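You operate a simulated robot arm through the tools that you are given. There is no shell and no other tool. Be economical: measure what you need, move in short steps, check, and stop when the job is done.

You run a simulated two-armed robot. Do the job below in one go: nothing can be reset, and whatever is moved stays where it is left.

JOB
Take the cap off the oil bottle that says "air oil" on the top of the yellow table and lay it down there.

The check looks at the end state, three seconds after you hand in, the way a careful person would. Anything else that was tipped, shoved, dropped, spilled or broken makes it a failure. A push-on lid holds only when it is set on centred and level and pressed home; a screw cap is set on level and turned clockwise until tight.

ROBOT AND FRAMES
Two 7-joint arms with four-finger grippers on one trunk, on a base that drives. Base frame: it is fixed to the floor where the robot stands at the start and does not move with it; the origin is under the middle of the robot, x ahead of it, y to its left, z up; the surface under the hand at the start is at about z = 750. Lengths are in mm, angles in degrees, forces in N, time in s.
The left shoulder is at the start at [40, 181, 1130], the right one opposite. With the tool pointing down near the work surface each hand reaches from about 300 to 820 mm from the robot's upright axis, wherever it stands, measured 20 degrees to its own side. Payload 3.67 kg a hand.
The TCP of each hand is the grasp point between the finger pads, 28 mm short of the fingertips. In the tool frame z runs along the fingers and y along their closing line. Largest opening 112 mm; the body of the gripper starts 73 mm behind the TCP.
Orientation is that of the tool frame in the base frame, as a unit quaternion [x, y, z, w]. With the fingers straight down and closing along the base's y, the tool's x points along the base's -x, its y along +y and its z along -z.

CONTROLS
- The arms move only by the tool jog_arm. It takes "left_series", "right_series" or both (then of equal length, played together; a hand with none holds still); each is a list of rows, each a list of 7 numbers: the shift along the tool's x, y, z in units of 150 mm (1.0 is 150 mm), then the turn, a rotation vector about the tool's x, y, z in units of 120 degrees (1.0 is 120 degrees), then the closure in counts, from 0 (fully open) to 255 (shut). In form: [[tx, ty, tz, ax, ay, az, fingers], ...]. A call has 1 to 8 rows; each row is the pose to reach, as a shift and turn from the pose commanded when the call began, along the tool's axes at that moment. A call with a number of a shift or a turn outside -1 to 1 is refused whole. Each row takes 0.2 s and may step no farther than 50 mm and 8.6 degrees from the row before; otherwise, or with a gripper value out of range, the whole call is refused. Where a pose cannot be reached the arm comes as near as it can. A force on the tool above 40 N (or 10 N above the force at the start of the call, whichever is more), or a blocked arm, ends the call early, and 0.2 s more pass. Each finger halts on what it meets, pressing with about 27 N; the grip force reading is that of the motor and also rises with nothing between the fingers. The clock runs only during rows and for 0.2 s after the last one: add rows that repeat a pose to give the fingers time. The reply holds the time, the measured pose of the TCP, the force on the tool along the base axes, the opening and the grip force, in the units named above and with some noise, with the torque about the TCP (base axes, N m) and any sound that the robot's microphone picked up, and new pictures: "pictures" is both (left out), scene, wrist or none (wrist: the cameras of the hands that moved).
- Cameras (640 x 400 px; columns grow to the right, rows downward): "scene" is now at [100.5, 20.5, 1348.7]; the picture's right is [0.17, -0.99, 0.00], its down [-0.64, -0.11, -0.76] and it looks along [0.75, 0.13, -0.65] (base axes); focal length 272 px, centre (320, 200). "left" rides on the left gripper at [60, 18, -104] in its tool frame; the picture's right is [-0.29, 0.96, 0.00], its down [-0.80, -0.24, -0.55] and it looks along [-0.53, -0.16, 0.83] (tool axes); focal length 234 px, centre (320, 200). "right" rides on the right gripper at [60, -18, -104] in its tool frame; the picture's right is [0.29, 0.96, 0.00], its down [-0.80, 0.24, -0.55] and it looks along [-0.53, 0.16, 0.83] (tool axes); focal length 234 px, centre (320, 200). There is no depth. A picture from a camera that has moved, and an enlarged one, comes with that camera's place and axes in the base frame and with its lens. The place of the scene camera against the robot may be out by one fixed shift of up to 12 mm in any direction.
- lift_body(by): slides the trunk up (or, below 0, down) by that many mm; the arms and the scene camera ride with it, the base frame stays. It gives what a move gives, with no picture.
- drive_base(legs): drives the robot by 1 to 6 legs, each [ahead, left, turn to the left] in mm, mm and degrees, along the robot's own axes; the way and the turn of a leg run together, so that a leg with both is an arc; at most 1500 mm and 180 degrees a leg. The arms and the cameras ride along, it lands a little off, and it stops where it bumps. It gives what a move gives, and a new picture of the scene camera.
- head_to(pan, tilt): turns the head with the scene camera to pan (to the left, within 86 degrees either way) and tilt (down, from -29 to 69), counted from straight ahead of the robot. It gives what a move gives, and a new picture of the scene camera.
- zoom(camera, box): a new picture of the part [left, top, right, bottom] of that camera's present view, enlarged. The clock stands still meanwhile.
- close_job(): hands the job in; it is judged then, once.

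Go step by step. Nothing tells you exact positions but the pictures and the camera data: compare them with the known pose of the tool, close in by small moves and look again before you grip or let go. The budget is 120 turns and 260 pictures, counting those below and the enlarged ones. Unless the task says otherwise, let go and move clear before handing in, and close with one line.

The tools are called after ">>>" as name(argument=value, ...) on one line, values as JSON. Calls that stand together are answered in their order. jog_arm: Moves the arms, as the interface text tells. Its arguments: {"type":"object","properties":{"left_series":{"type":"array"},"right_series":{"type":"array"},"pictures":{"type":"string","enum":["both","scene","wrist","none"]}},"required":[]} The other tools are called the same way: lift_body (by) slides the trunk up or down; drive_base (legs) drives the base; head_to (pan, tilt) turns the head that bears the scene camera; zoom (camera, box) takes an enlarged picture of a part of a camera's view; close_job () hands the job in.

At the start:

```text
time: 0.0
left_tcp_pos: [539.9, 294.7, 1028.6]
left_tool_rot: [0.0, 1.0, 0.0, 0.0]
left_ft_force: [1.5, 0.7, -0.3]
left_torque: [0.01, 0.02, 0.0]
left_grip_width: 112.0
left_grasp_force: 0.1
right_tcp_pos: [589.3, -99.2, 1048.4]
right_tool_rot: [0.0, 1.0, 0.0, 0.0]
right_ft_force: [0.5, 0.5, 0.5]
right_torque: [0.04, -0.01, 0.0]
right_grip_width: 112.3
right_grasp_force: 0.0
trunk travel left (down, up): [-250.0, 264.0]
robot x, y, heading: [-0.9, -1.1, -0.1]
head pan, tilt: [9.8, 40.7]
```

scene: 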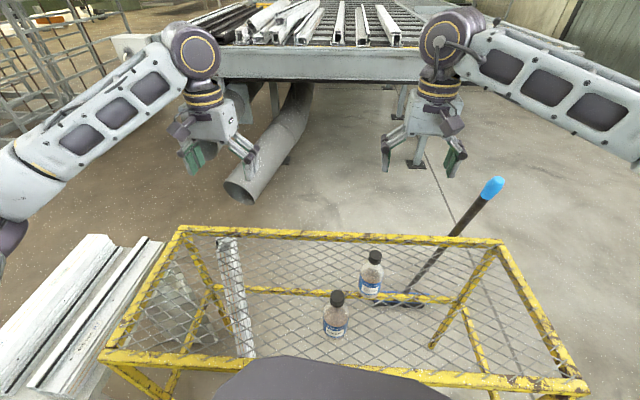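
right: 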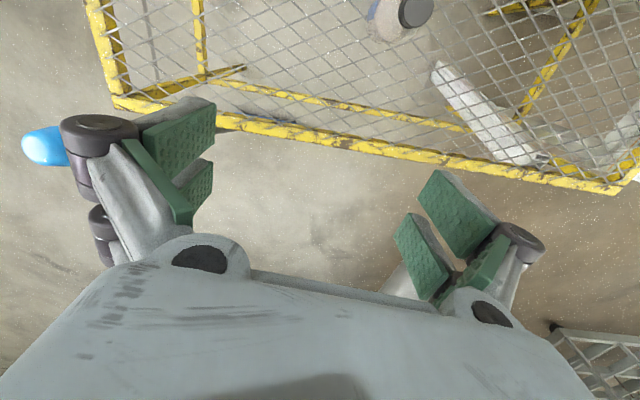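
left: 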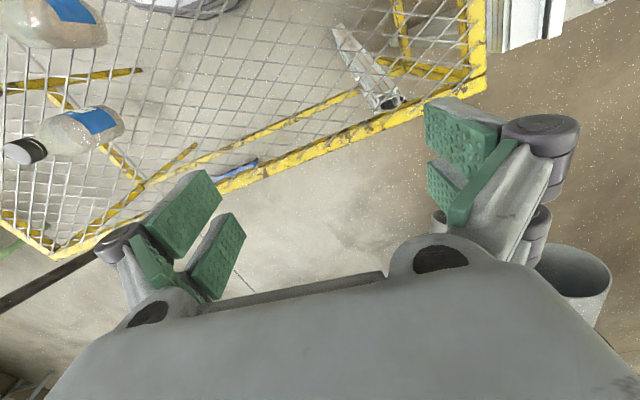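

I see two bottles with dark caps on a yellow mesh table; I need to read their labels first.

>>> zoom(camera="scene", box=[300, 240, 400, 350])

>>> zoom(camera="left", box=[0, 0, 140, 170])

```text
3.64 times, centred on (350, 295) of scene
camera zoom: at [100.5, 20.5, 1348.7], right [0.17, -0.99, 0.0], down [-0.64, -0.11, -0.76], along [0.75, 0.13, -0.65], focal length 990 px, centre (211, -146)
```

zoom: 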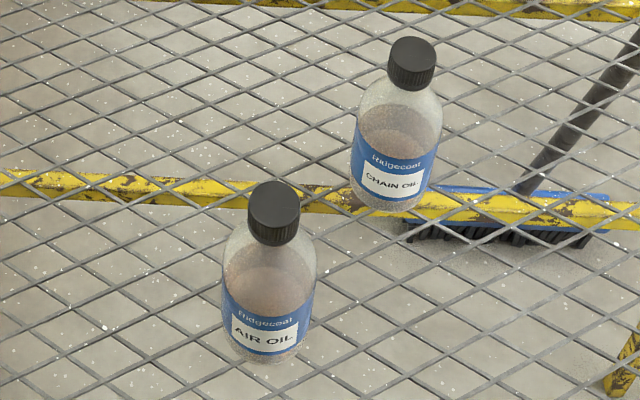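

```text
2.35 times, centred on (70, 85) of left
camera zoom: at [480.8, 311.2, 1130.9], right [0.29, 0.96, 0.0], down [0.8, -0.24, 0.55], along [0.53, -0.16, -0.83], focal length 551 px, centre (908, 471)
```

zoom: 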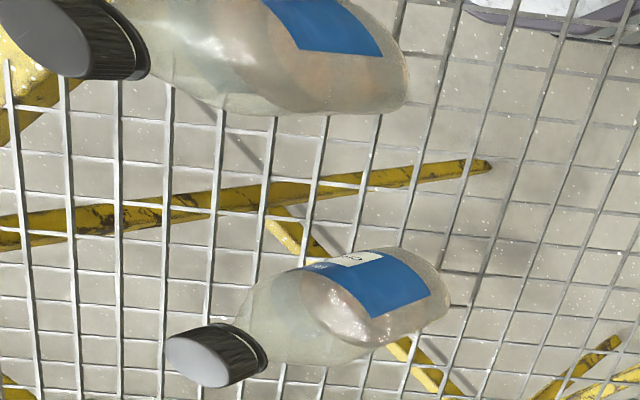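

The nearer bottle, at roughly [357, 40], is AIR OIL; the farther one, at about [460, -40], is CHAIN OIL. I'll back up a bit for comfortable reach with both hands.

>>> drive_base(legs=[[-150, 0, 0]])

```text
time: 1.4
left_tcp_pos: [390.7, 292.9, 1028.3]
left_tool_rot: [0.0, 1.0, 0.0, -0.001]
left_ft_force: [0.4, -0.5, -0.3]
left_torque: [0.0, -0.04, -0.01]
left_grip_width: 111.8
left_grasp_force: 0.0
right_tcp_pos: [440.4, -100.8, 1049.3]
right_tool_rot: [0.001, 1.0, 0.0, 0.0]
right_ft_force: [0.1, 0.5, 0.8]
right_torque: [-0.02, 0.0, 0.0]
right_grip_width: 111.8
right_grasp_force: 0.0
trunk travel left (down, up): [-250.0, 264.0]
robot x, y, heading: [-150.3, -1.7, -0.0]
head pan, tilt: [9.8, 40.7]
camera scene: at [-49.4, 20.4, 1348.7], right [0.17, -0.99, 0.0], down [-0.64, -0.11, -0.76], along [0.75, 0.13, -0.65], focal length 272 px, centre (320, 200)
```

scene: 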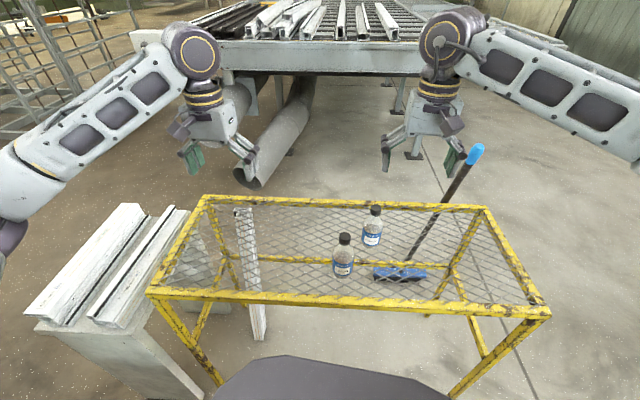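

Backed up fine. I'll zoom in to triangulate the bottles and the table top from the two views.

>>> zoom(camera="scene", box=[310, 190, 410, 290])

>>> jog_arm(right_series=[[0, 0, 0, 0, 0, 0, 0]], left_series=[[0, 0, 0, 0, 0, 0, 0]], pictures="wrist")

```text
4.00 times, centred on (360, 240) of scene
camera zoom: at [-49.4, 20.4, 1348.7], right [0.17, -0.99, 0.0], down [-0.64, -0.11, -0.76], along [0.75, 0.13, -0.65], focal length 1089 px, centre (160, 40)
```

zoom: 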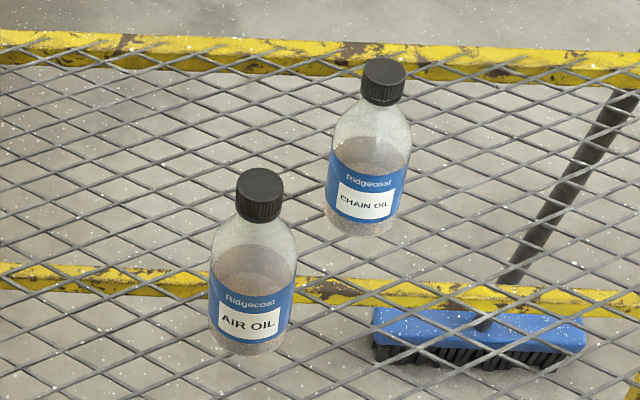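

```text
time: 1.8
left_tcp_pos: [391.2, 294.3, 1028.0]
left_tool_rot: [0.002, 1.0, 0.0, 0.0]
left_ft_force: [-0.2, 0.2, 0.1]
left_torque: [0.0, 0.0, 0.0]
left_grip_width: 112.1
left_grasp_force: 0.0
right_tcp_pos: [440.7, -100.5, 1047.4]
right_tool_rot: [0.002, 1.0, 0.0, -0.001]
right_ft_force: [0.9, -0.2, -0.4]
right_torque: [0.01, 0.01, 0.0]
right_grip_width: 111.9
right_grasp_force: 0.0
trunk travel left (down, up): [-250.0, 264.0]
robot x, y, heading: [-146.9, 0.4, -0.1]
head pan, tilt: [9.8, 40.7]
camera right: at [382.1, -117.7, 1152.4], right [-0.28, 0.96, 0.0], down [0.8, 0.24, 0.55], along [0.53, 0.16, -0.83], focal length 234 px, centre (320, 200)
camera left: at [333.6, 310.2, 1130.3], right [0.29, 0.96, 0.0], down [0.8, -0.24, 0.55], along [0.53, -0.16, -0.83], focal length 234 px, centre (320, 200)
```

right: 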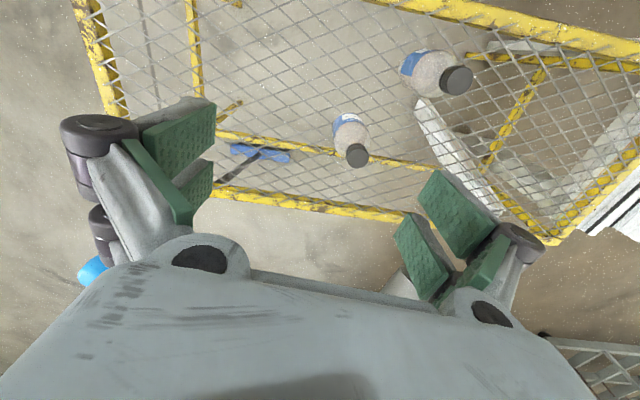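
left: 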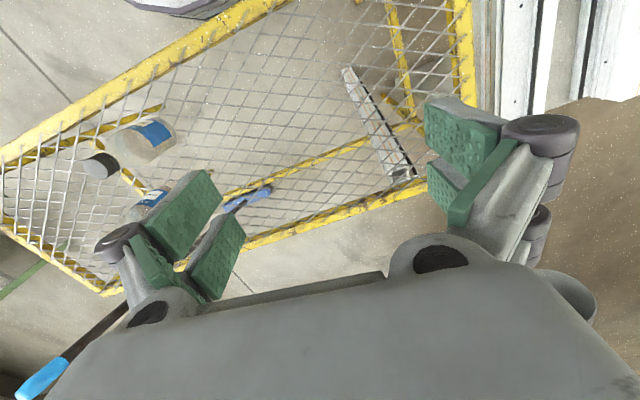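

AIR OIL's cap top triangulates to about [372, 29, 880]: a 27 mm cap on a 56 mm bottle, with the table at about 747. CHAIN OIL is at about [476, -41]. The left hand will hold the body from the left rear, tilted, while the right hand unscrews from above, so I'll yaw and shift the left hand first.

>>> jog_arm(left_series=[[0.14, -0.155, 0, 0, 0, 0.0625, 50], [0.28, -0.31, 0, 0, 0, 0.125, 50], [0.42, -0.465, 0, 0, 0, 0.1875, 50], [0.55, -0.62, 0, 0, 0, 0.25, 50], [0.69, -0.775, 0, 0, 0, 0.3125, 50], [0.82, -0.93, 0, 0, 0, 0.375, 50]], pictures="none")

```text
time: 3.2
left_tcp_pos: [266.4, 152.2, 1026.4]
left_tool_rot: [0.384, 0.923, 0.001, -0.001]
left_ft_force: [-0.3, 0.1, 0.5]
left_torque: [0.01, -0.04, -0.04]
left_grip_width: 90.1
left_grasp_force: 0.0
right_tcp_pos: [441.7, -101.2, 1048.0]
right_tool_rot: [0.002, 1.0, 0.0, 0.001]
right_ft_force: [0.1, -0.6, -0.7]
right_torque: [0.01, 0.01, 0.0]
right_grip_width: 111.8
right_grasp_force: 0.0
trunk travel left (down, up): [-250.0, 264.0]
robot x, y, heading: [-149.0, 1.0, -0.2]
head pan, tilt: [9.8, 40.7]
```

Yaw done. Next I'll tilt the hand 55° toward the bottle while lowering it to the staging point.

>>> jog_arm(left_series=[[0, 0, 0.1, 0, -0.0655, 0, 50], [0, 0, 0.2, 0, -0.131, 0, 50], [0, 0, 0.3, 0, -0.1964, 0, 50], [0, 0, 0.4, 0, -0.262, 0, 50], [0, 0, 0.5, 0, -0.3274, 0, 50], [0, 0, 0.58, 0, -0.393, 0, 50], [0, 0, 0.64, 0, -0.4583, 0, 50]])

```text
time: 4.8
left_tcp_pos: [305.0, 159.6, 922.8]
left_tool_rot: [0.341, 0.818, -0.178, 0.427]
left_ft_force: [-0.7, 0.3, 0.8]
left_torque: [-0.01, 0.02, 0.0]
left_grip_width: 90.0
left_grasp_force: 0.0
left hand out of reach, approached as far as the arm can: row 5, 6, 7
right_tcp_pos: [440.4, -99.9, 1047.2]
right_tool_rot: [0.002, 1.0, 0.0, 0.0]
right_ft_force: [0.0, -0.3, -0.3]
right_torque: [0.01, 0.01, -0.04]
right_grip_width: 112.0
right_grasp_force: 0.1
trunk travel left (down, up): [-250.0, 264.0]
robot x, y, heading: [-150.8, 1.1, -0.1]
head pan, tilt: [9.8, 40.7]
camera scene: at [-49.2, 20.6, 1348.7], right [0.17, -0.99, 0.0], down [-0.64, -0.11, -0.76], along [0.75, 0.13, -0.65], focal length 272 px, centre (320, 200)
camera left: at [234.8, 255.7, 931.7], right [0.8, 0.56, 0.24], down [-0.17, -0.17, 0.97], along [0.58, -0.81, -0.04], focal length 234 px, centre (320, 200)
```

scene: 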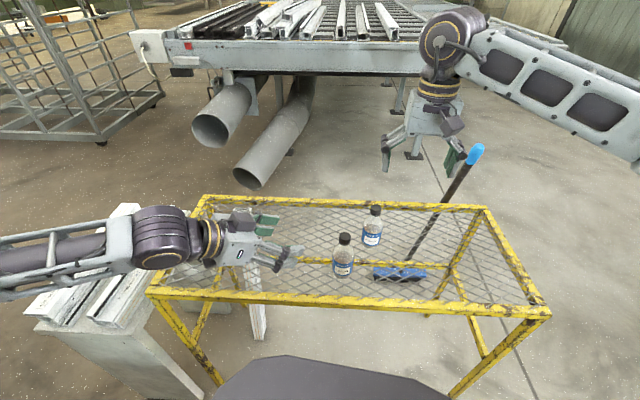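
left: 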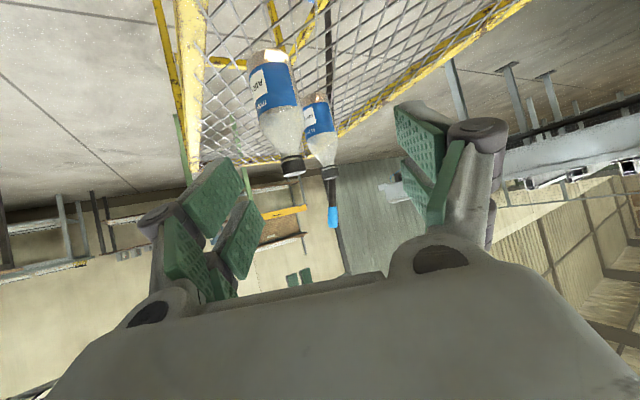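

The orientation is reached and only the position was clipped, which won't matter nearer the bottle. I'll move to about 110 mm short of the bottle along the approach line.

>>> jog_arm(left_series=[[0.05, -0.1, 0.17, 0, 0, 0, 50], [0.1, -0.2, 0.34, 0, 0, 0, 50], [0.155, -0.3, 0.511, 0, 0, 0, 50]])

```text
time: 5.6
left_tcp_pos: [306.0, 92.2, 860.3]
left_tool_rot: [0.34, 0.819, -0.177, 0.426]
left_ft_force: [0.3, 0.3, -0.2]
left_torque: [-0.02, 0.0, 0.03]
left_grip_width: 90.2
left_grasp_force: 0.1
right_tcp_pos: [440.4, -100.1, 1048.1]
right_tool_rot: [0.001, 1.0, 0.0, -0.001]
right_ft_force: [0.4, 0.3, -0.3]
right_torque: [0.01, 0.01, 0.02]
right_grip_width: 112.1
right_grasp_force: 0.1
trunk travel left (down, up): [-250.0, 264.0]
robot x, y, heading: [-150.6, 2.9, -0.1]
head pan, tilt: [9.8, 40.7]
camera scene: at [-48.5, 20.1, 1348.6], right [0.17, -0.99, 0.0], down [-0.64, -0.11, -0.76], along [0.75, 0.13, -0.65], focal length 272 px, centre (320, 200)
camera left: at [235.7, 188.0, 869.8], right [0.8, 0.56, 0.24], down [-0.17, -0.17, 0.97], along [0.58, -0.81, -0.04], focal length 234 px, centre (320, 200)
```

scene: 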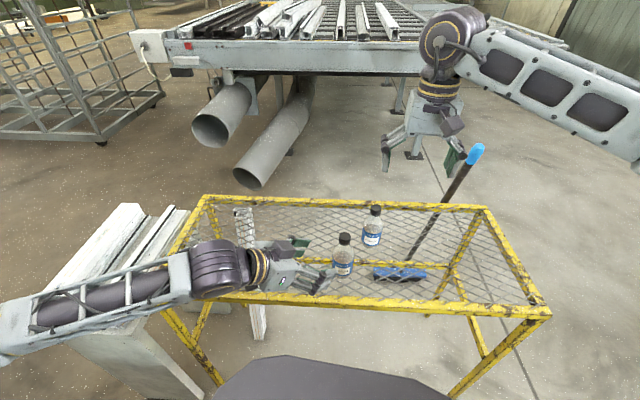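
left: 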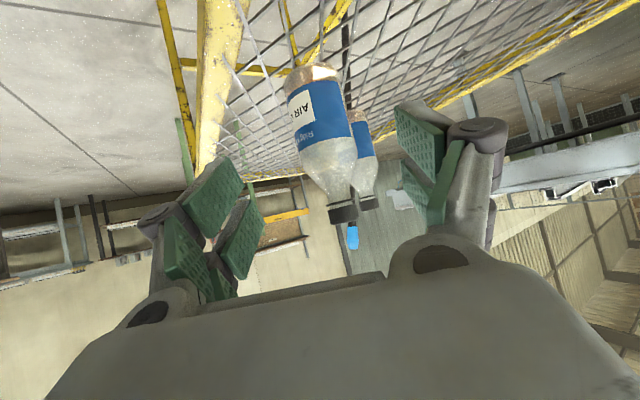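

Alignment looks good: bottle axis at about [371, 29], cap at z 870–887. I'll advance 110 mm with the fingers open.

>>> jog_arm(left_series=[[0, 0.003, 0.2, 0, 0, 0, 50], [0, 0.006, 0.4, 0, 0, 0, 50], [0, 0.01, 0.57, 0, 0, 0, 50], [0, 0.012, 0.735, 0, 0, 0, 50]])

>>> zoom(camera="scene", box=[270, 180, 430, 300])

```text
time: 6.6
left_tcp_pos: [369.8, 31.3, 795.7]
left_tool_rot: [0.34, 0.82, -0.177, 0.425]
left_ft_force: [-0.1, 0.2, -0.5]
left_torque: [-0.02, -0.04, 0.0]
left_grip_width: 90.1
left_grasp_force: 0.1
right_tcp_pos: [440.3, -101.1, 1047.3]
right_tool_rot: [0.001, 1.0, 0.001, -0.001]
right_ft_force: [-0.1, 0.1, 0.3]
right_torque: [-0.02, 0.02, 0.0]
right_grip_width: 111.8
right_grasp_force: 0.0
trunk travel left (down, up): [-250.0, 264.0]
robot x, y, heading: [-150.3, -1.5, -0.1]
head pan, tilt: [9.8, 40.7]
camera scene: at [-48.4, 20.0, 1348.6], right [0.17, -0.99, 0.0], down [-0.64, -0.11, -0.76], along [0.75, 0.13, -0.65], focal length 272 px, centre (320, 200)
camera left: at [300.5, 126.5, 805.4], right [0.8, 0.56, 0.24], down [-0.17, -0.17, 0.97], along [0.58, -0.81, -0.04], focal length 234 px, centre (320, 200)
```

scene: 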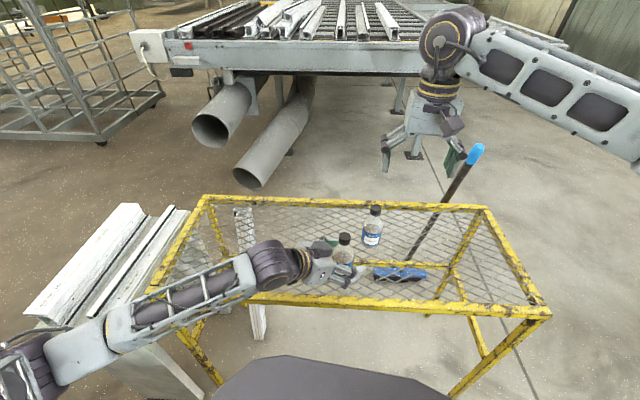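
left: 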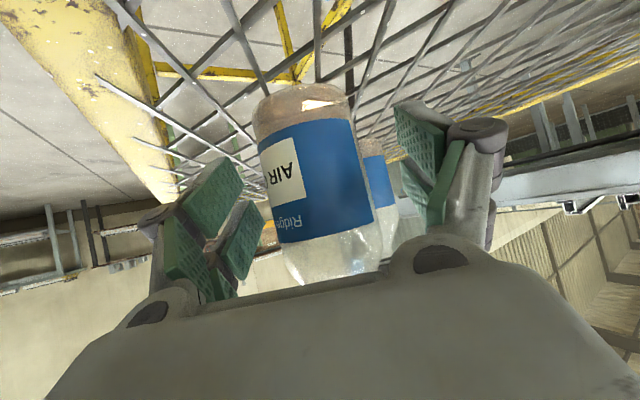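

```text
3.33 times, centred on (350, 240) of scene
camera zoom: at [-48.4, 20.0, 1348.6], right [0.17, -0.99, 0.0], down [-0.64, -0.11, -0.76], along [0.75, 0.13, -0.65], focal length 908 px, centre (220, 67)
```

zoom: 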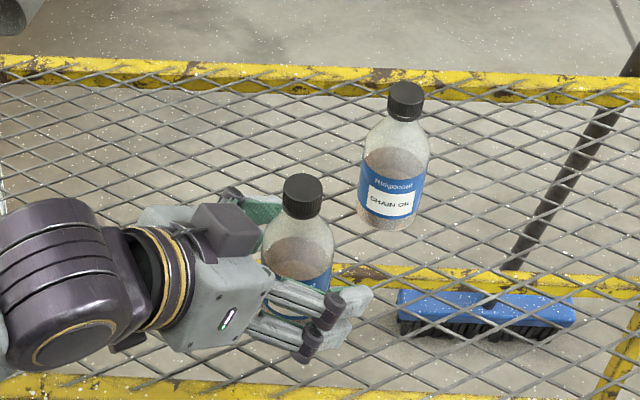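

The bottle sits between the fingers, centred within about 2 mm. I'll close slowly.

>>> jog_arm(left_series=[[0, 0, 0, 0, 0, 0, 90], [0, 0, 0, 0, 0, 0, 105], [0, 0, 0, 0, 0, 0, 115], [0, 0, 0, 0, 0, 0, 125], [0, 0, 0, 0, 0, 0, 140], [0, 0, 0, 0, 0, 0, 160], [0, 0, 0, 0, 0, 0, 180]])

>>> zoom(camera="scene", box=[270, 180, 430, 300])

```text
time: 8.2
left_tcp_pos: [370.1, 30.5, 796.7]
left_tool_rot: [0.34, 0.819, -0.176, 0.427]
left_ft_force: [-0.6, 0.0, 0.1]
left_torque: [-0.05, 0.04, 0.0]
left_grip_width: 51.0
left_grasp_force: 27.2
right_tcp_pos: [440.9, -99.7, 1048.1]
right_tool_rot: [0.002, 1.0, 0.001, -0.001]
right_ft_force: [0.6, 0.6, -0.1]
right_torque: [0.02, 0.03, 0.01]
right_grip_width: 111.7
right_grasp_force: 0.1
trunk travel left (down, up): [-250.0, 264.0]
robot x, y, heading: [-152.4, -3.1, 0.1]
head pan, tilt: [9.8, 40.7]
camera scene: at [-49.0, 20.3, 1348.7], right [0.17, -0.99, 0.0], down [-0.64, -0.11, -0.76], along [0.75, 0.13, -0.65], focal length 272 px, centre (320, 200)
camera left: at [299.9, 126.6, 805.9], right [0.8, 0.56, 0.24], down [-0.17, -0.17, 0.97], along [0.58, -0.81, -0.04], focal length 234 px, centre (320, 200)
```

scene: 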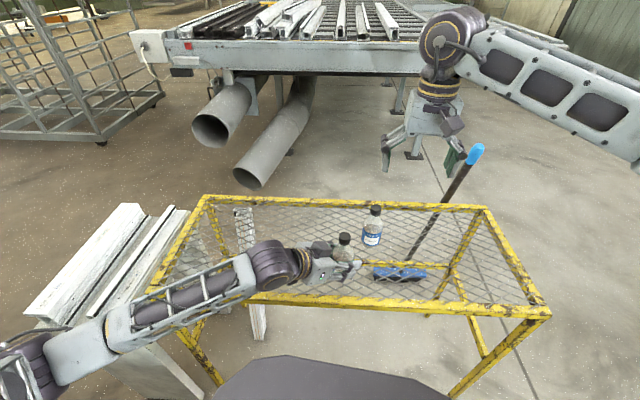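
left: 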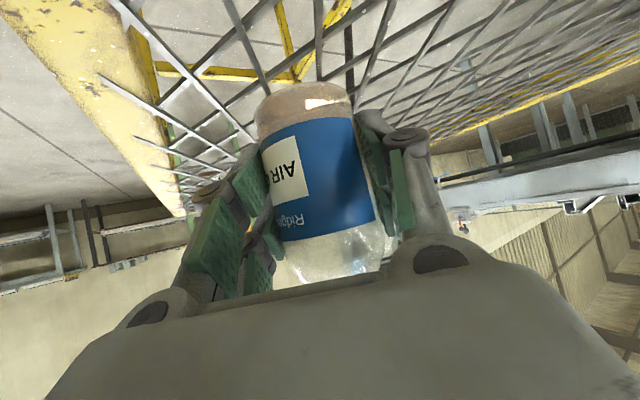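

```text
3.33 times, centred on (350, 240) of scene
camera zoom: at [-49.0, 20.3, 1348.7], right [0.17, -0.99, 0.0], down [-0.64, -0.11, -0.76], along [0.75, 0.13, -0.65], focal length 908 px, centre (220, 67)
```

zoom: 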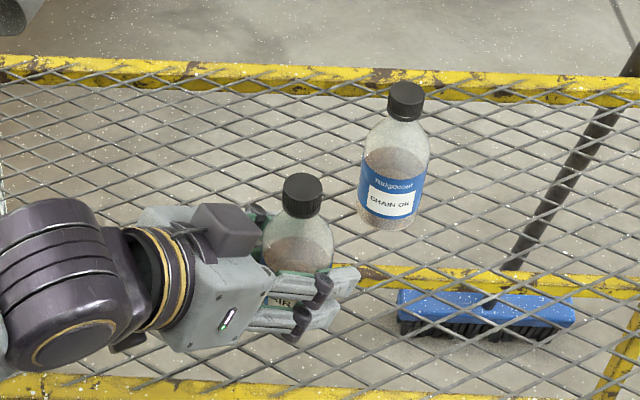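

The bottle is gripped (51 mm wide) and hasn't visibly moved. I'll bring the right hand above the cap.

>>> jog_arm(right_series=[[0.1, 0.2, 0, 0, 0, 0, 118], [0.22, 0.43, 0.1, 0, 0, 0, 118], [0.34, 0.65, 0.25, 0, 0, 0, 118], [0.467, 0.867, 0.4, 0, 0, 0, 118]])

>>> zoom(camera="right", box=[220, 100, 420, 300])

```text
time: 9.2
left_tcp_pos: [369.9, 31.7, 796.9]
left_tool_rot: [0.341, 0.819, -0.179, 0.426]
left_ft_force: [-0.2, 1.5, 2.2]
left_torque: [0.01, 0.07, -0.01]
left_grip_width: 50.7
left_grasp_force: 27.1
right_tcp_pos: [372.6, 32.1, 987.9]
right_tool_rot: [0.003, 1.0, 0.0, 0.0]
right_ft_force: [-0.1, -0.4, -0.4]
right_torque: [0.01, 0.01, 0.03]
right_grip_width: 60.3
right_grasp_force: 0.1
trunk travel left (down, up): [-250.0, 264.0]
robot x, y, heading: [-147.3, -0.3, -0.5]
head pan, tilt: [9.8, 40.7]
camera scene: at [-49.0, 21.5, 1348.7], right [0.17, -0.99, 0.0], down [-0.64, -0.11, -0.76], along [0.75, 0.13, -0.65], focal length 272 px, centre (320, 200)
camera right: at [313.0, 15.0, 1093.4], right [-0.28, 0.96, 0.0], down [0.8, 0.24, 0.55], along [0.53, 0.16, -0.83], focal length 234 px, centre (320, 200)
```

scene: 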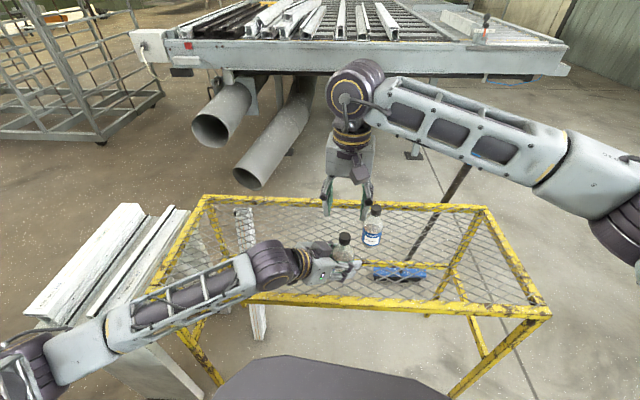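
right: 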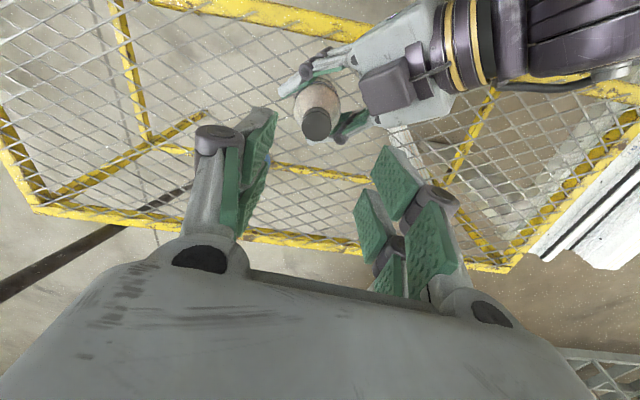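

```text
2.00 times, centred on (320, 200) of right
camera zoom: at [313.0, 15.0, 1093.4], right [-0.28, 0.96, 0.0], down [0.8, 0.24, 0.55], along [0.53, 0.16, -0.83], focal length 468 px, centre (320, 200)
```

zoom: 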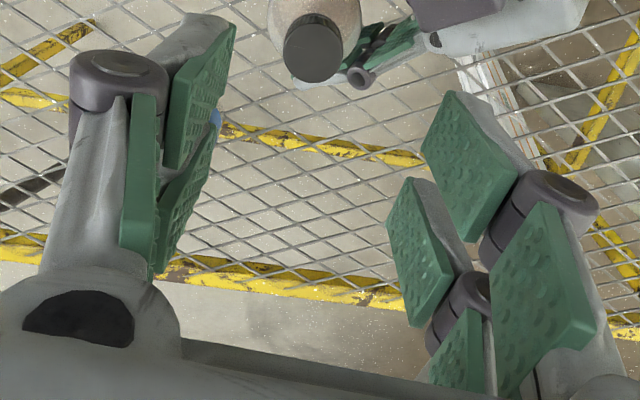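

The cap is 26 mm wide and centred about (-2, -3.6) from the right TCP. I'll correct that, pre-rotate 60° clockwise and descend partway, fingertips staying above the cap.

>>> jog_arm(right_series=[[0.013, -0.024, 0.05, 0, 0, 0.0625, 118], [0.013, -0.024, 0.1, 0, 0, 0.125, 118], [0.013, -0.024, 0.15, 0, 0, 0.1875, 118], [0.013, -0.024, 0.2, 0, 0, 0.25, 118], [0.013, -0.024, 0.25, 0, 0, 0.3125, 118], [0.013, -0.024, 0.3, 0, 0, 0.375, 118], [0.013, -0.024, 0.35, 0, 0, 0.4375, 118], [0.013, -0.024, 0.4, 0, 0, 0.5, 118]])

>>> zoom(camera="right", box=[220, 100, 420, 300])

>>> zoom(camera="scene", box=[270, 180, 430, 300])

```text
time: 11.0
left_tcp_pos: [369.9, 30.4, 796.0]
left_tool_rot: [0.339, 0.82, -0.176, 0.427]
left_ft_force: [-0.3, -0.2, 0.7]
left_torque: [-0.09, 0.02, 0.0]
left_grip_width: 50.7
left_grasp_force: 26.9
right_tcp_pos: [368.6, 26.5, 928.6]
right_tool_rot: [0.502, 0.865, 0.0, 0.0]
right_ft_force: [0.4, 0.3, -0.2]
right_torque: [0.02, 0.0, 0.03]
right_grip_width: 60.2
right_grasp_force: 0.1
trunk travel left (down, up): [-250.0, 264.0]
robot x, y, heading: [-147.5, -2.2, -0.2]
head pan, tilt: [9.8, 40.7]
camera scene: at [-49.0, 20.4, 1348.7], right [0.17, -0.99, 0.0], down [-0.64, -0.11, -0.76], along [0.75, 0.13, -0.65], focal length 272 px, centre (320, 200)
camera right: at [323.9, 70.4, 1032.9], right [0.69, 0.72, 0.0], down [0.6, -0.57, 0.55], along [0.4, -0.38, -0.83], focal length 234 px, centre (320, 200)
```

scene: 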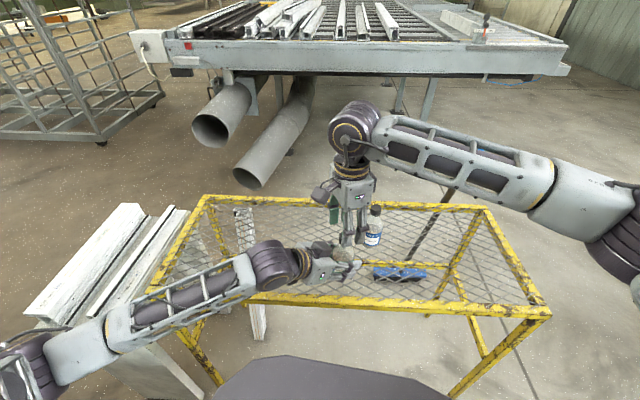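
right: 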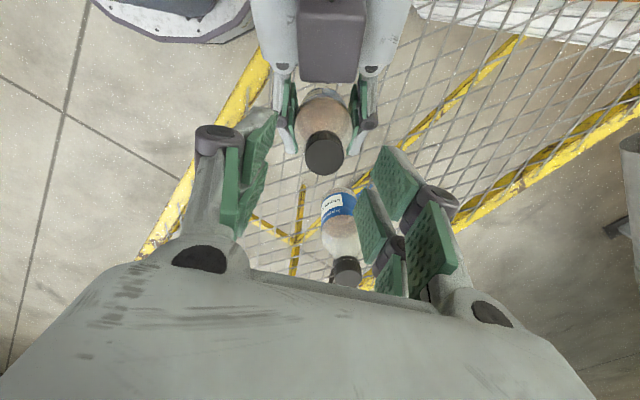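

```text
2.00 times, centred on (320, 200) of right
camera zoom: at [323.9, 70.4, 1032.9], right [0.69, 0.72, 0.0], down [0.6, -0.57, 0.55], along [0.4, -0.38, -0.83], focal length 468 px, centre (320, 200)
```

zoom: 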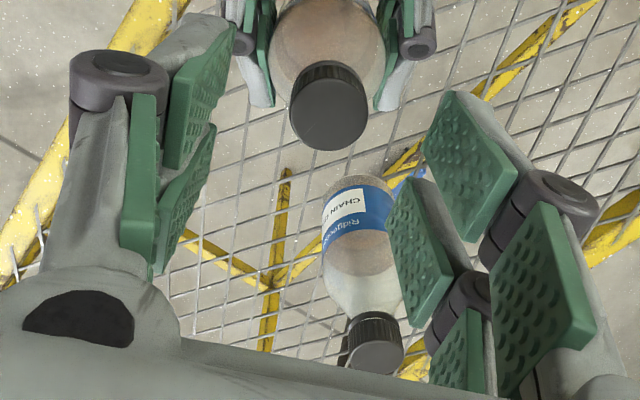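

```text
3.33 times, centred on (350, 240) of scene
camera zoom: at [-49.0, 20.4, 1348.7], right [0.17, -0.99, 0.0], down [-0.64, -0.11, -0.76], along [0.75, 0.13, -0.65], focal length 908 px, centre (220, 67)
```

zoom: 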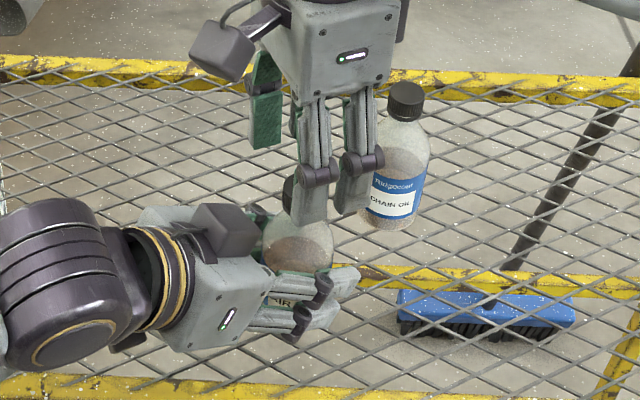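

Cap centre is about 3 mm off the TCP in y, with its top at z≈886. I'll correct that and lower so the fingertips reach about the cap's lower edge.

>>> jog_arm(right_series=[[0.015, 0.015, 0.07, 0, 0, 0, 118], [0.015, 0.015, 0.14, 0, 0, 0, 118], [0.015, 0.015, 0.205, 0, 0, 0, 118]])

>>> zoom(camera="right", box=[220, 100, 420, 300])

>>> zoom(camera="scene", box=[300, 200, 400, 290])

```text
time: 11.8
left_tcp_pos: [370.0, 31.3, 796.5]
left_tool_rot: [0.34, 0.819, -0.178, 0.427]
left_ft_force: [-0.6, 0.1, 0.6]
left_torque: [-0.03, 0.03, 0.0]
left_grip_width: 51.0
left_grasp_force: 27.2
right_tcp_pos: [370.2, 30.6, 897.1]
right_tool_rot: [0.501, 0.865, -0.001, 0.0]
right_ft_force: [0.2, 0.6, 0.8]
right_torque: [0.0, -0.01, 0.02]
right_grip_width: 60.1
right_grasp_force: 0.2
trunk travel left (down, up): [-250.0, 264.0]
robot x, y, heading: [-150.7, 1.1, 0.0]
head pan, tilt: [9.8, 40.7]
camera scene: at [-49.0, 20.4, 1348.7], right [0.17, -0.99, 0.0], down [-0.64, -0.11, -0.76], along [0.75, 0.13, -0.65], focal length 272 px, centre (320, 200)
camera right: at [324.4, 73.8, 1001.8], right [0.69, 0.73, 0.0], down [0.6, -0.57, 0.55], along [0.4, -0.38, -0.83], focal length 234 px, centre (320, 200)
```

scene: 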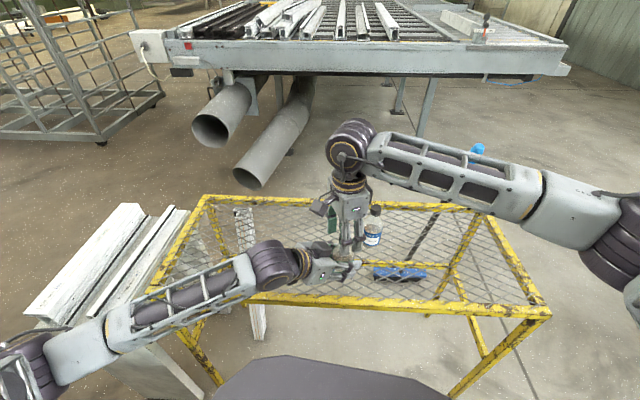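
right: 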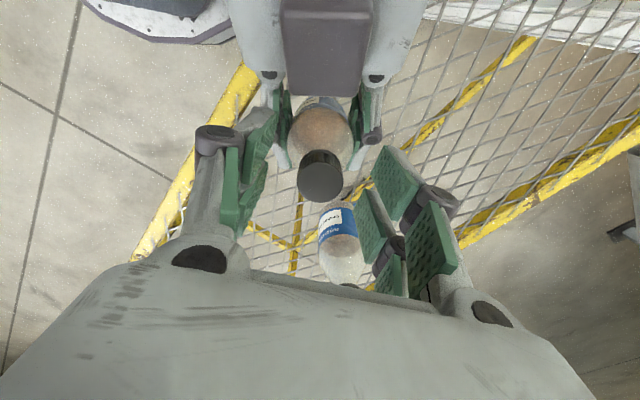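

```text
2.00 times, centred on (320, 200) of right
camera zoom: at [324.4, 73.8, 1001.8], right [0.69, 0.73, 0.0], down [0.6, -0.57, 0.55], along [0.4, -0.38, -0.83], focal length 468 px, centre (320, 200)
```

zoom: 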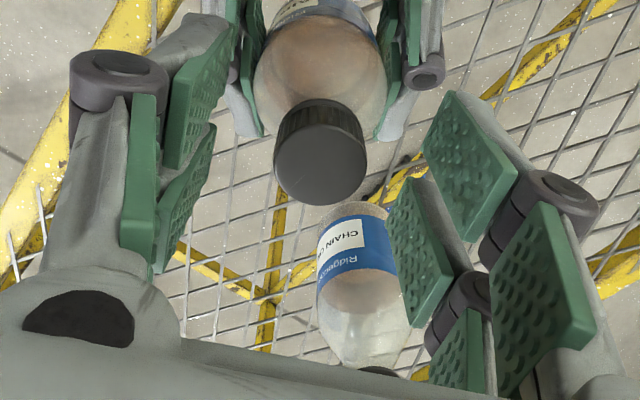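

```text
4.44 times, centred on (350, 245) of scene
camera zoom: at [-49.0, 20.4, 1348.7], right [0.17, -0.99, 0.0], down [-0.64, -0.11, -0.76], along [0.75, 0.13, -0.65], focal length 1210 px, centre (187, 0)
```

zoom: 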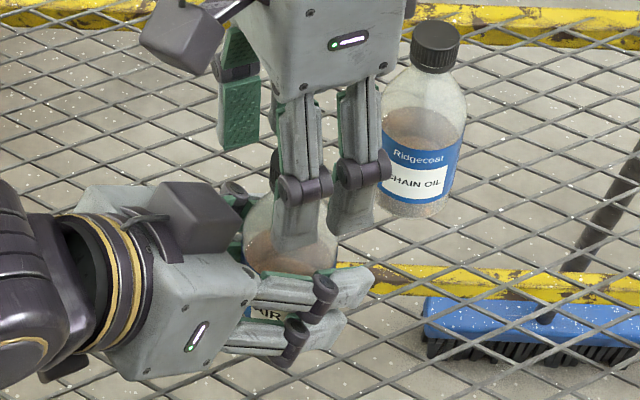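

The cap is now exactly centred under the right TCP. I'll close on it.

>>> jog_arm(right_series=[[0, 0, 0, 0, 0, 0, 150], [0, 0, 0, 0, 0, 0, 180], [0, 0, 0, 0, 0, 0, 195], [0, 0, 0, 0, 0, 0, 210], [0, 0, 0, 0, 0, 0, 240], [0, 0, 0, 0, 0, 0, 240]], pictures="wrist")

>>> zoom(camera="right", box=[220, 100, 420, 300])

```text
time: 13.2
left_tcp_pos: [370.3, 30.8, 796.6]
left_tool_rot: [0.341, 0.819, -0.178, 0.427]
left_ft_force: [-3.9, -2.1, 1.3]
left_torque: [0.16, -0.3, -0.06]
left_grip_width: 50.5
left_grasp_force: 26.7
right_tcp_pos: [370.4, 30.6, 896.8]
right_tool_rot: [0.502, 0.865, 0.0, 0.0]
right_ft_force: [4.1, 2.6, 0.2]
right_torque: [0.07, -0.09, 0.01]
right_grip_width: 23.9
right_grasp_force: 26.8
trunk travel left (down, up): [-250.0, 264.0]
robot x, y, heading: [-147.8, -0.1, -0.2]
head pan, tilt: [9.8, 40.7]
camera right: at [324.6, 73.8, 1002.0], right [0.69, 0.73, 0.0], down [0.6, -0.57, 0.55], along [0.4, -0.38, -0.83], focal length 234 px, centre (320, 200)
```

right: 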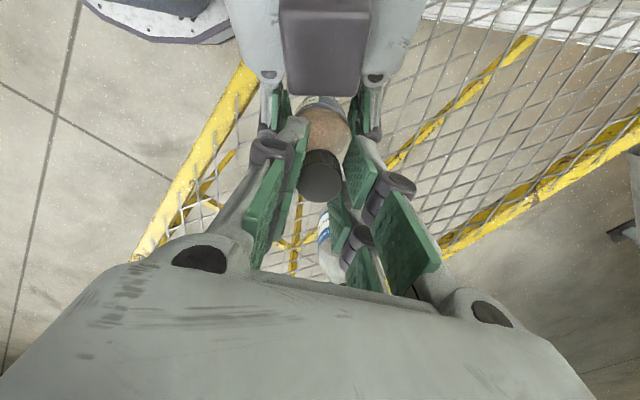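

```text
2.00 times, centred on (320, 200) of right
camera zoom: at [324.6, 73.8, 1002.0], right [0.69, 0.73, 0.0], down [0.6, -0.57, 0.55], along [0.4, -0.38, -0.83], focal length 468 px, centre (320, 200)
```

zoom: 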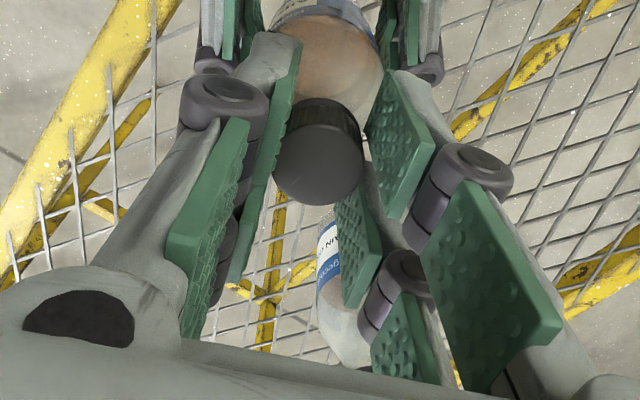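

The cap is gripped, 24 mm wide. I'll turn it 60° counter-clockwise with a slight rise and watch torque and sound.

>>> jog_arm(right_series=[[0, 0, 0, 0, 0, -0.0625, 240], [0, 0, 0, 0, 0, -0.125, 240], [0, 0, -0.001, 0, 0, -0.1875, 240], [0, 0, -0.001, 0, 0, -0.25, 240], [0, 0, -0.002, 0, 0, -0.3125, 240], [0, 0, -0.003, 0, 0, -0.375, 240], [0, 0, -0.003, 0, 0, -0.4375, 240], [0, 0, -0.003, 0, 0, -0.5, 240]], pictures="wrist")

>>> zoom(camera="left", box=[200, 50, 440, 290])

```text
time: 15.0
left_tcp_pos: [370.3, 30.5, 796.5]
left_tool_rot: [0.34, 0.819, -0.177, 0.427]
left_ft_force: [1.3, 7.9, 2.9]
left_torque: [-0.63, 0.05, 0.03]
left_grip_width: 50.9
left_grasp_force: 27.1
right_tcp_pos: [370.2, 30.4, 897.6]
right_tool_rot: [0.001, 1.0, -0.001, -0.002]
right_ft_force: [-2.6, -8.9, -3.6]
right_torque: [-0.26, 0.07, -0.03]
right_grip_width: 23.6
right_grasp_force: 27.3
trunk travel left (down, up): [-250.0, 264.0]
robot x, y, heading: [-151.2, -0.2, -0.2]
head pan, tilt: [9.8, 40.7]
camera right: at [310.3, 12.1, 1002.6], right [-0.29, 0.96, 0.0], down [0.8, 0.24, 0.55], along [0.53, 0.16, -0.83], focal length 234 px, centre (320, 200)
```

right: 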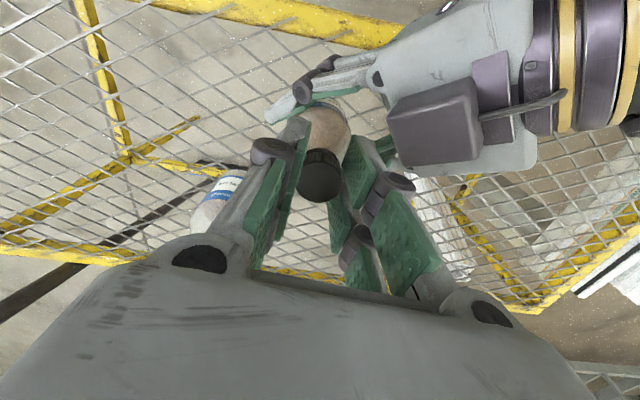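

```text
1.67 times, centred on (320, 170) of left
camera zoom: at [300.4, 127.2, 805.9], right [0.79, 0.56, 0.24], down [-0.17, -0.17, 0.97], along [0.58, -0.81, -0.04], focal length 390 px, centre (320, 250)
```

zoom: 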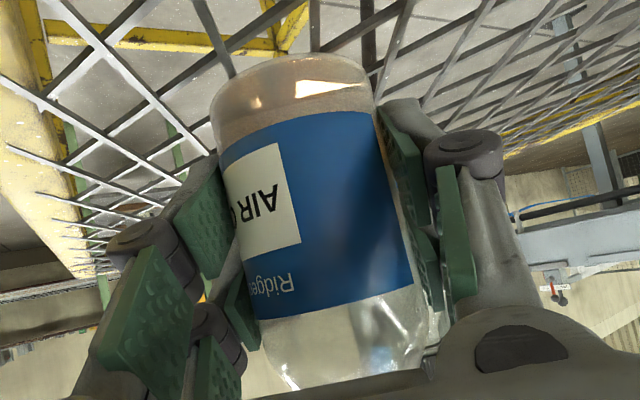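

The bottle's label hasn't turned, so the cap is rotating. I'll continue another 60°.

>>> jog_arm(right_series=[[0, 0, 0, 0, 0, -0.0625, 240], [0, 0, -0.001, 0, 0, -0.125, 240], [0, 0, -0.001, 0, 0, -0.1875, 240], [0, 0, -0.002, 0, 0, -0.25, 240], [0, 0, -0.002, 0, 0, -0.3125, 240], [0, 0, -0.003, 0, 0, -0.375, 240], [0, 0, -0.003, 0, 0, -0.4375, 240], [0, 0, -0.003, 0, 0, -0.5, 240]], pictures="wrist")

>>> zoom(camera="left", box=[200, 50, 440, 290])

```text
time: 16.8
left_tcp_pos: [370.5, 30.9, 797.4]
left_tool_rot: [0.341, 0.819, -0.177, 0.427]
left_ft_force: [-1.5, 10.1, 7.1]
left_torque: [-0.48, -0.28, 0.03]
left_grip_width: 50.9
left_grasp_force: 26.8
right_tcp_pos: [369.9, 30.4, 899.5]
right_tool_rot: [-0.499, 0.866, 0.0, 0.0]
right_ft_force: [2.4, -9.7, -6.7]
right_torque: [-0.38, 0.02, -0.05]
right_grip_width: 23.0
right_grasp_force: 27.1
trunk travel left (down, up): [-250.0, 264.0]
robot x, y, heading: [-151.5, 0.2, -0.1]
head pan, tilt: [9.8, 40.7]
camera right: at [355.4, -30.8, 1003.6], right [-0.97, 0.23, 0.0], down [0.19, 0.81, 0.55], along [0.13, 0.54, -0.83], focal length 234 px, centre (320, 200)
```

right: 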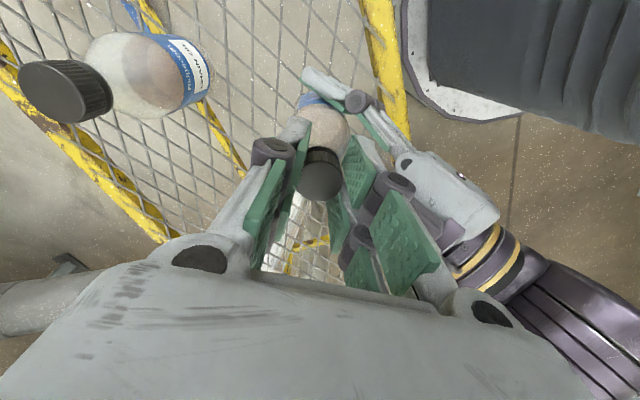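

```text
1.67 times, centred on (320, 170) of left
camera zoom: at [299.9, 126.5, 806.1], right [0.8, 0.56, 0.24], down [-0.17, -0.17, 0.97], along [0.58, -0.81, -0.04], focal length 390 px, centre (320, 250)
```

zoom: 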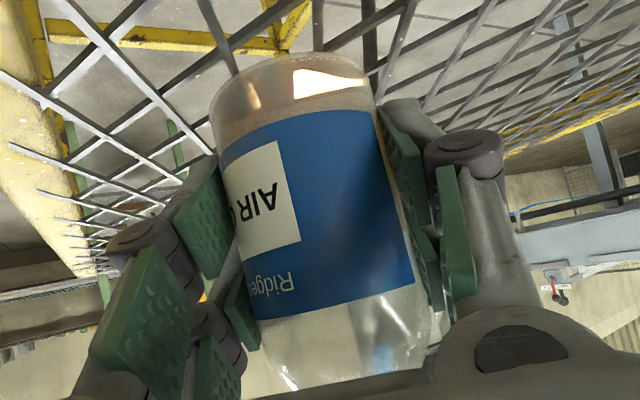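

Still turning cleanly, with modest side force. I'll continue another 60°, easing 1 mm toward -y to relieve the load.

>>> jog_arm(right_series=[[0.003, -0.002, 0, 0, 0, -0.0625, 240], [0.006, -0.003, 0, 0, 0, -0.125, 240], [0.006, -0.003, 0, 0, 0, -0.1875, 240], [0.006, -0.003, -0.001, 0, 0, -0.25, 240], [0.006, -0.003, -0.001, 0, 0, -0.3125, 240], [0.006, -0.003, -0.002, 0, 0, -0.375, 240], [0.006, -0.003, -0.002, 0, 0, -0.4375, 240], [0.006, -0.003, -0.003, 0, 0, -0.5, 240]], pictures="wrist")

>>> zoom(camera="right", box=[240, 80, 400, 240])

```text
time: 18.3
left_tcp_pos: [367.8, 30.4, 796.9]
left_tool_rot: [0.343, 0.818, -0.175, 0.426]
left_ft_force: [-9.7, 6.0, 4.6]
left_torque: [-0.2, -0.41, 0.07]
left_grip_width: 51.0
left_grasp_force: 26.9
right_tcp_pos: [356.4, 33.7, 895.3]
right_tool_rot: [-0.586, 0.806, -0.025, 0.082]
right_ft_force: [2.9, -5.4, 11.4]
right_torque: [-0.25, 0.45, 0.01]
right_grip_width: 21.8
right_grasp_force: 27.2
right hand out of reach, approached as far as the arm can: row 1, 2, 3, 4, 5, 6, 7
trunk travel left (down, up): [-250.0, 264.0]
robot x, y, heading: [-153.7, -0.4, -0.2]
head pan, tilt: [9.8, 40.7]
stopped in row 7 (left hand): the force on the tool passed its limit at 62 N (the readings are from after the stop); the commanded pose is now the measured one
camera right: at [338.7, -34.4, 995.5], right [-0.99, 0.02, -0.16], down [-0.08, 0.8, 0.59], along [0.14, 0.6, -0.79], focal length 234 px, centre (320, 200)
```

right: 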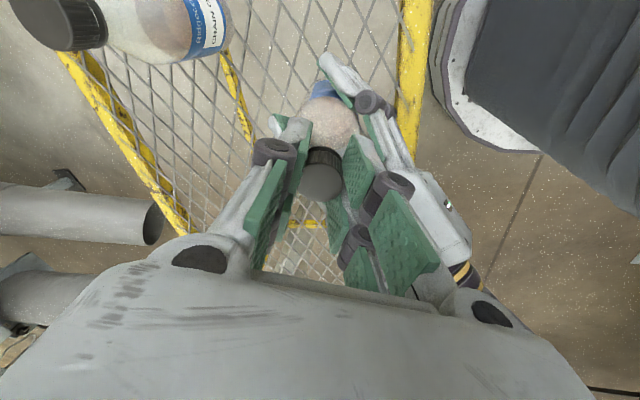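

```text
2.50 times, centred on (320, 160) of right
camera zoom: at [338.7, -34.4, 995.5], right [-0.99, 0.02, -0.16], down [-0.08, 0.8, 0.59], along [0.14, 0.6, -0.79], focal length 585 px, centre (320, 300)
```

zoom: 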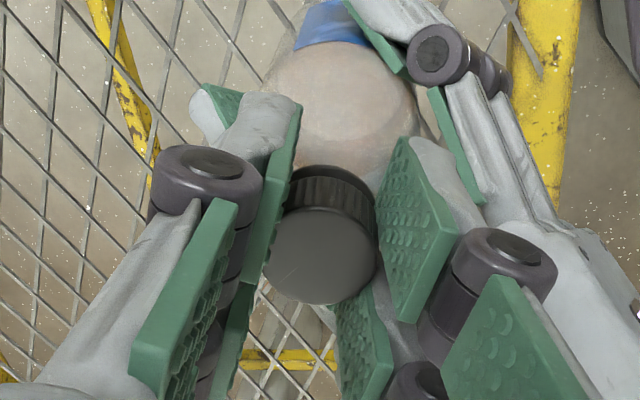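

The right wrist hit its joint limit at about -65° and skewed the hand, so I'll release the cap first and check the bottle.

>>> jog_arm(right_series=[[0, 0, 0, 0, 0, 0, 200], [0, 0, 0, 0, 0, 0, 160], [0, 0, 0, 0, 0, 0, 118], [0, 0, 0, 0, 0, 0, 118]], pictures="both")

>>> zoom(camera="left", box=[200, 50, 440, 290])

```text
time: 19.3
left_tcp_pos: [369.7, 32.0, 794.6]
left_tool_rot: [0.343, 0.819, -0.175, 0.426]
left_ft_force: [-0.4, 0.5, 0.5]
left_torque: [-0.13, -0.09, 0.03]
left_grip_width: 50.5
left_grasp_force: 27.1
right_tcp_pos: [352.9, 35.9, 893.4]
right_tool_rot: [-0.591, 0.802, -0.022, 0.081]
right_ft_force: [1.3, -0.9, 1.8]
right_torque: [-0.02, 0.03, -0.01]
right_grip_width: 64.9
right_grasp_force: 0.1
trunk travel left (down, up): [-250.0, 264.0]
robot x, y, heading: [-151.4, 0.7, -0.1]
head pan, tilt: [9.8, 40.7]
camera scene: at [-49.5, 20.4, 1348.8], right [0.17, -0.99, 0.0], down [-0.64, -0.11, -0.76], along [0.75, 0.13, -0.65], focal length 272 px, centre (320, 200)
camera right: at [336.4, -31.4, 994.2], right [-0.99, 0.01, -0.15], down [-0.08, 0.8, 0.6], along [0.13, 0.6, -0.79], focal length 234 px, centre (320, 200)
```

scene: 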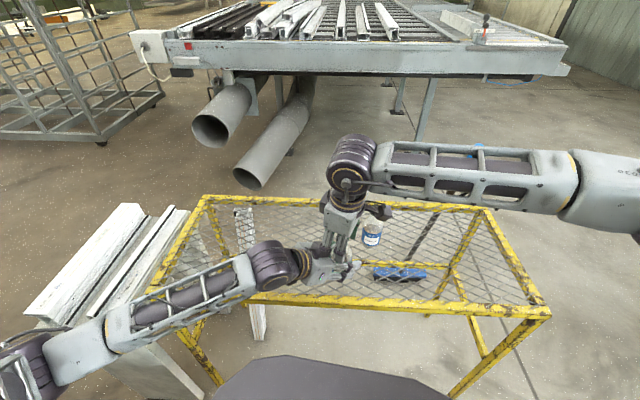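
right: 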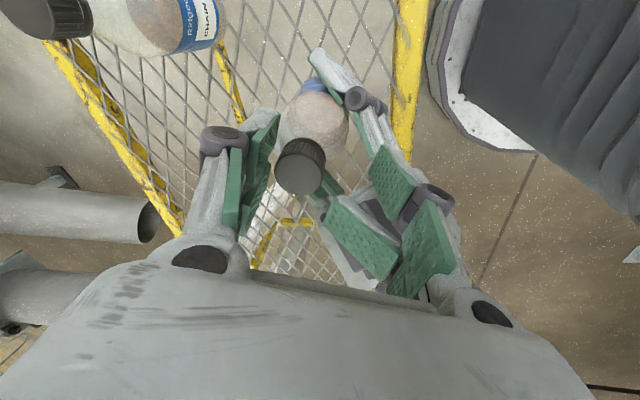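

```text
1.67 times, centred on (320, 170) of left
camera zoom: at [299.9, 128.3, 805.0], right [0.8, 0.56, 0.24], down [-0.17, -0.18, 0.97], along [0.58, -0.81, -0.05], focal length 390 px, centre (320, 250)
```

zoom: 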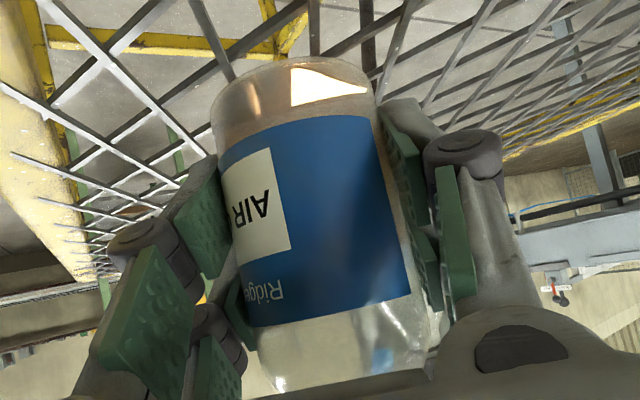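

The bottle is still firmly held. I'll lift the right hand straight up, remove its tilt, and then wind the wrist back.

>>> jog_arm(right_series=[[-0.014, -0.017, -0.131, 0, 0, 0, 118], [-0.028, -0.035, -0.262, 0, 0, 0, 118], [-0.042, -0.052, -0.394, 0, 0, 0, 118], [-0.042, -0.052, -0.394, -0.0314, 0.0249, 0, 118], [-0.042, -0.052, -0.394, -0.0628, 0.0497, 0, 118]], pictures="none")

```text
time: 20.5
left_tcp_pos: [368.3, 31.6, 795.4]
left_tool_rot: [0.344, 0.819, -0.176, 0.425]
left_ft_force: [-0.1, 0.5, -0.9]
left_torque: [0.0, 0.02, -0.03]
left_grip_width: 50.5
left_grasp_force: 27.3
right_tcp_pos: [355.9, 35.3, 953.8]
right_tool_rot: [-0.587, 0.805, -0.024, 0.081]
right_ft_force: [-0.5, 0.2, -0.2]
right_torque: [0.02, 0.01, -0.04]
right_grip_width: 60.2
right_grasp_force: 0.0
right hand out of reach, approached as far as the arm can: row 4, 5
trunk travel left (down, up): [-250.0, 264.0]
robot x, y, heading: [-147.0, -2.4, 0.3]
head pan, tilt: [9.8, 40.7]
```

Still at the limit; I'll wind back first and fix the tilt afterward.

>>> jog_arm(right_series=[[0, 0, 0, 0, 0, 0.0667, 118], [0, 0, 0, 0, 0, 0.1333, 118], [0, 0, 0, 0, 0, 0.2, 118], [0, 0, 0, 0, 0, 0.2667, 118], [0, 0, 0, 0, 0, 0.3333, 118], [0, 0, 0, 0, 0, 0.4, 118], [0, 0, 0, 0, 0, 0.4667, 118], [0, 0, 0, 0, 0, 0.5333, 118]], pictures="none")

```text
time: 22.3
left_tcp_pos: [367.6, 30.6, 794.3]
left_tool_rot: [0.343, 0.818, -0.176, 0.426]
left_ft_force: [-0.6, 0.5, -0.2]
left_torque: [-0.03, 0.03, 0.03]
left_grip_width: 50.8
left_grasp_force: 27.2
right_tcp_pos: [356.6, 34.5, 954.0]
right_tool_rot: [-0.071, 0.994, 0.023, 0.081]
right_ft_force: [-0.2, -0.3, -0.5]
right_torque: [-0.01, 0.01, 0.0]
right_grip_width: 60.2
right_grasp_force: 0.1
trunk travel left (down, up): [-250.0, 264.0]
robot x, y, heading: [-152.5, -2.1, -0.2]
head pan, tilt: [9.8, 40.7]
```

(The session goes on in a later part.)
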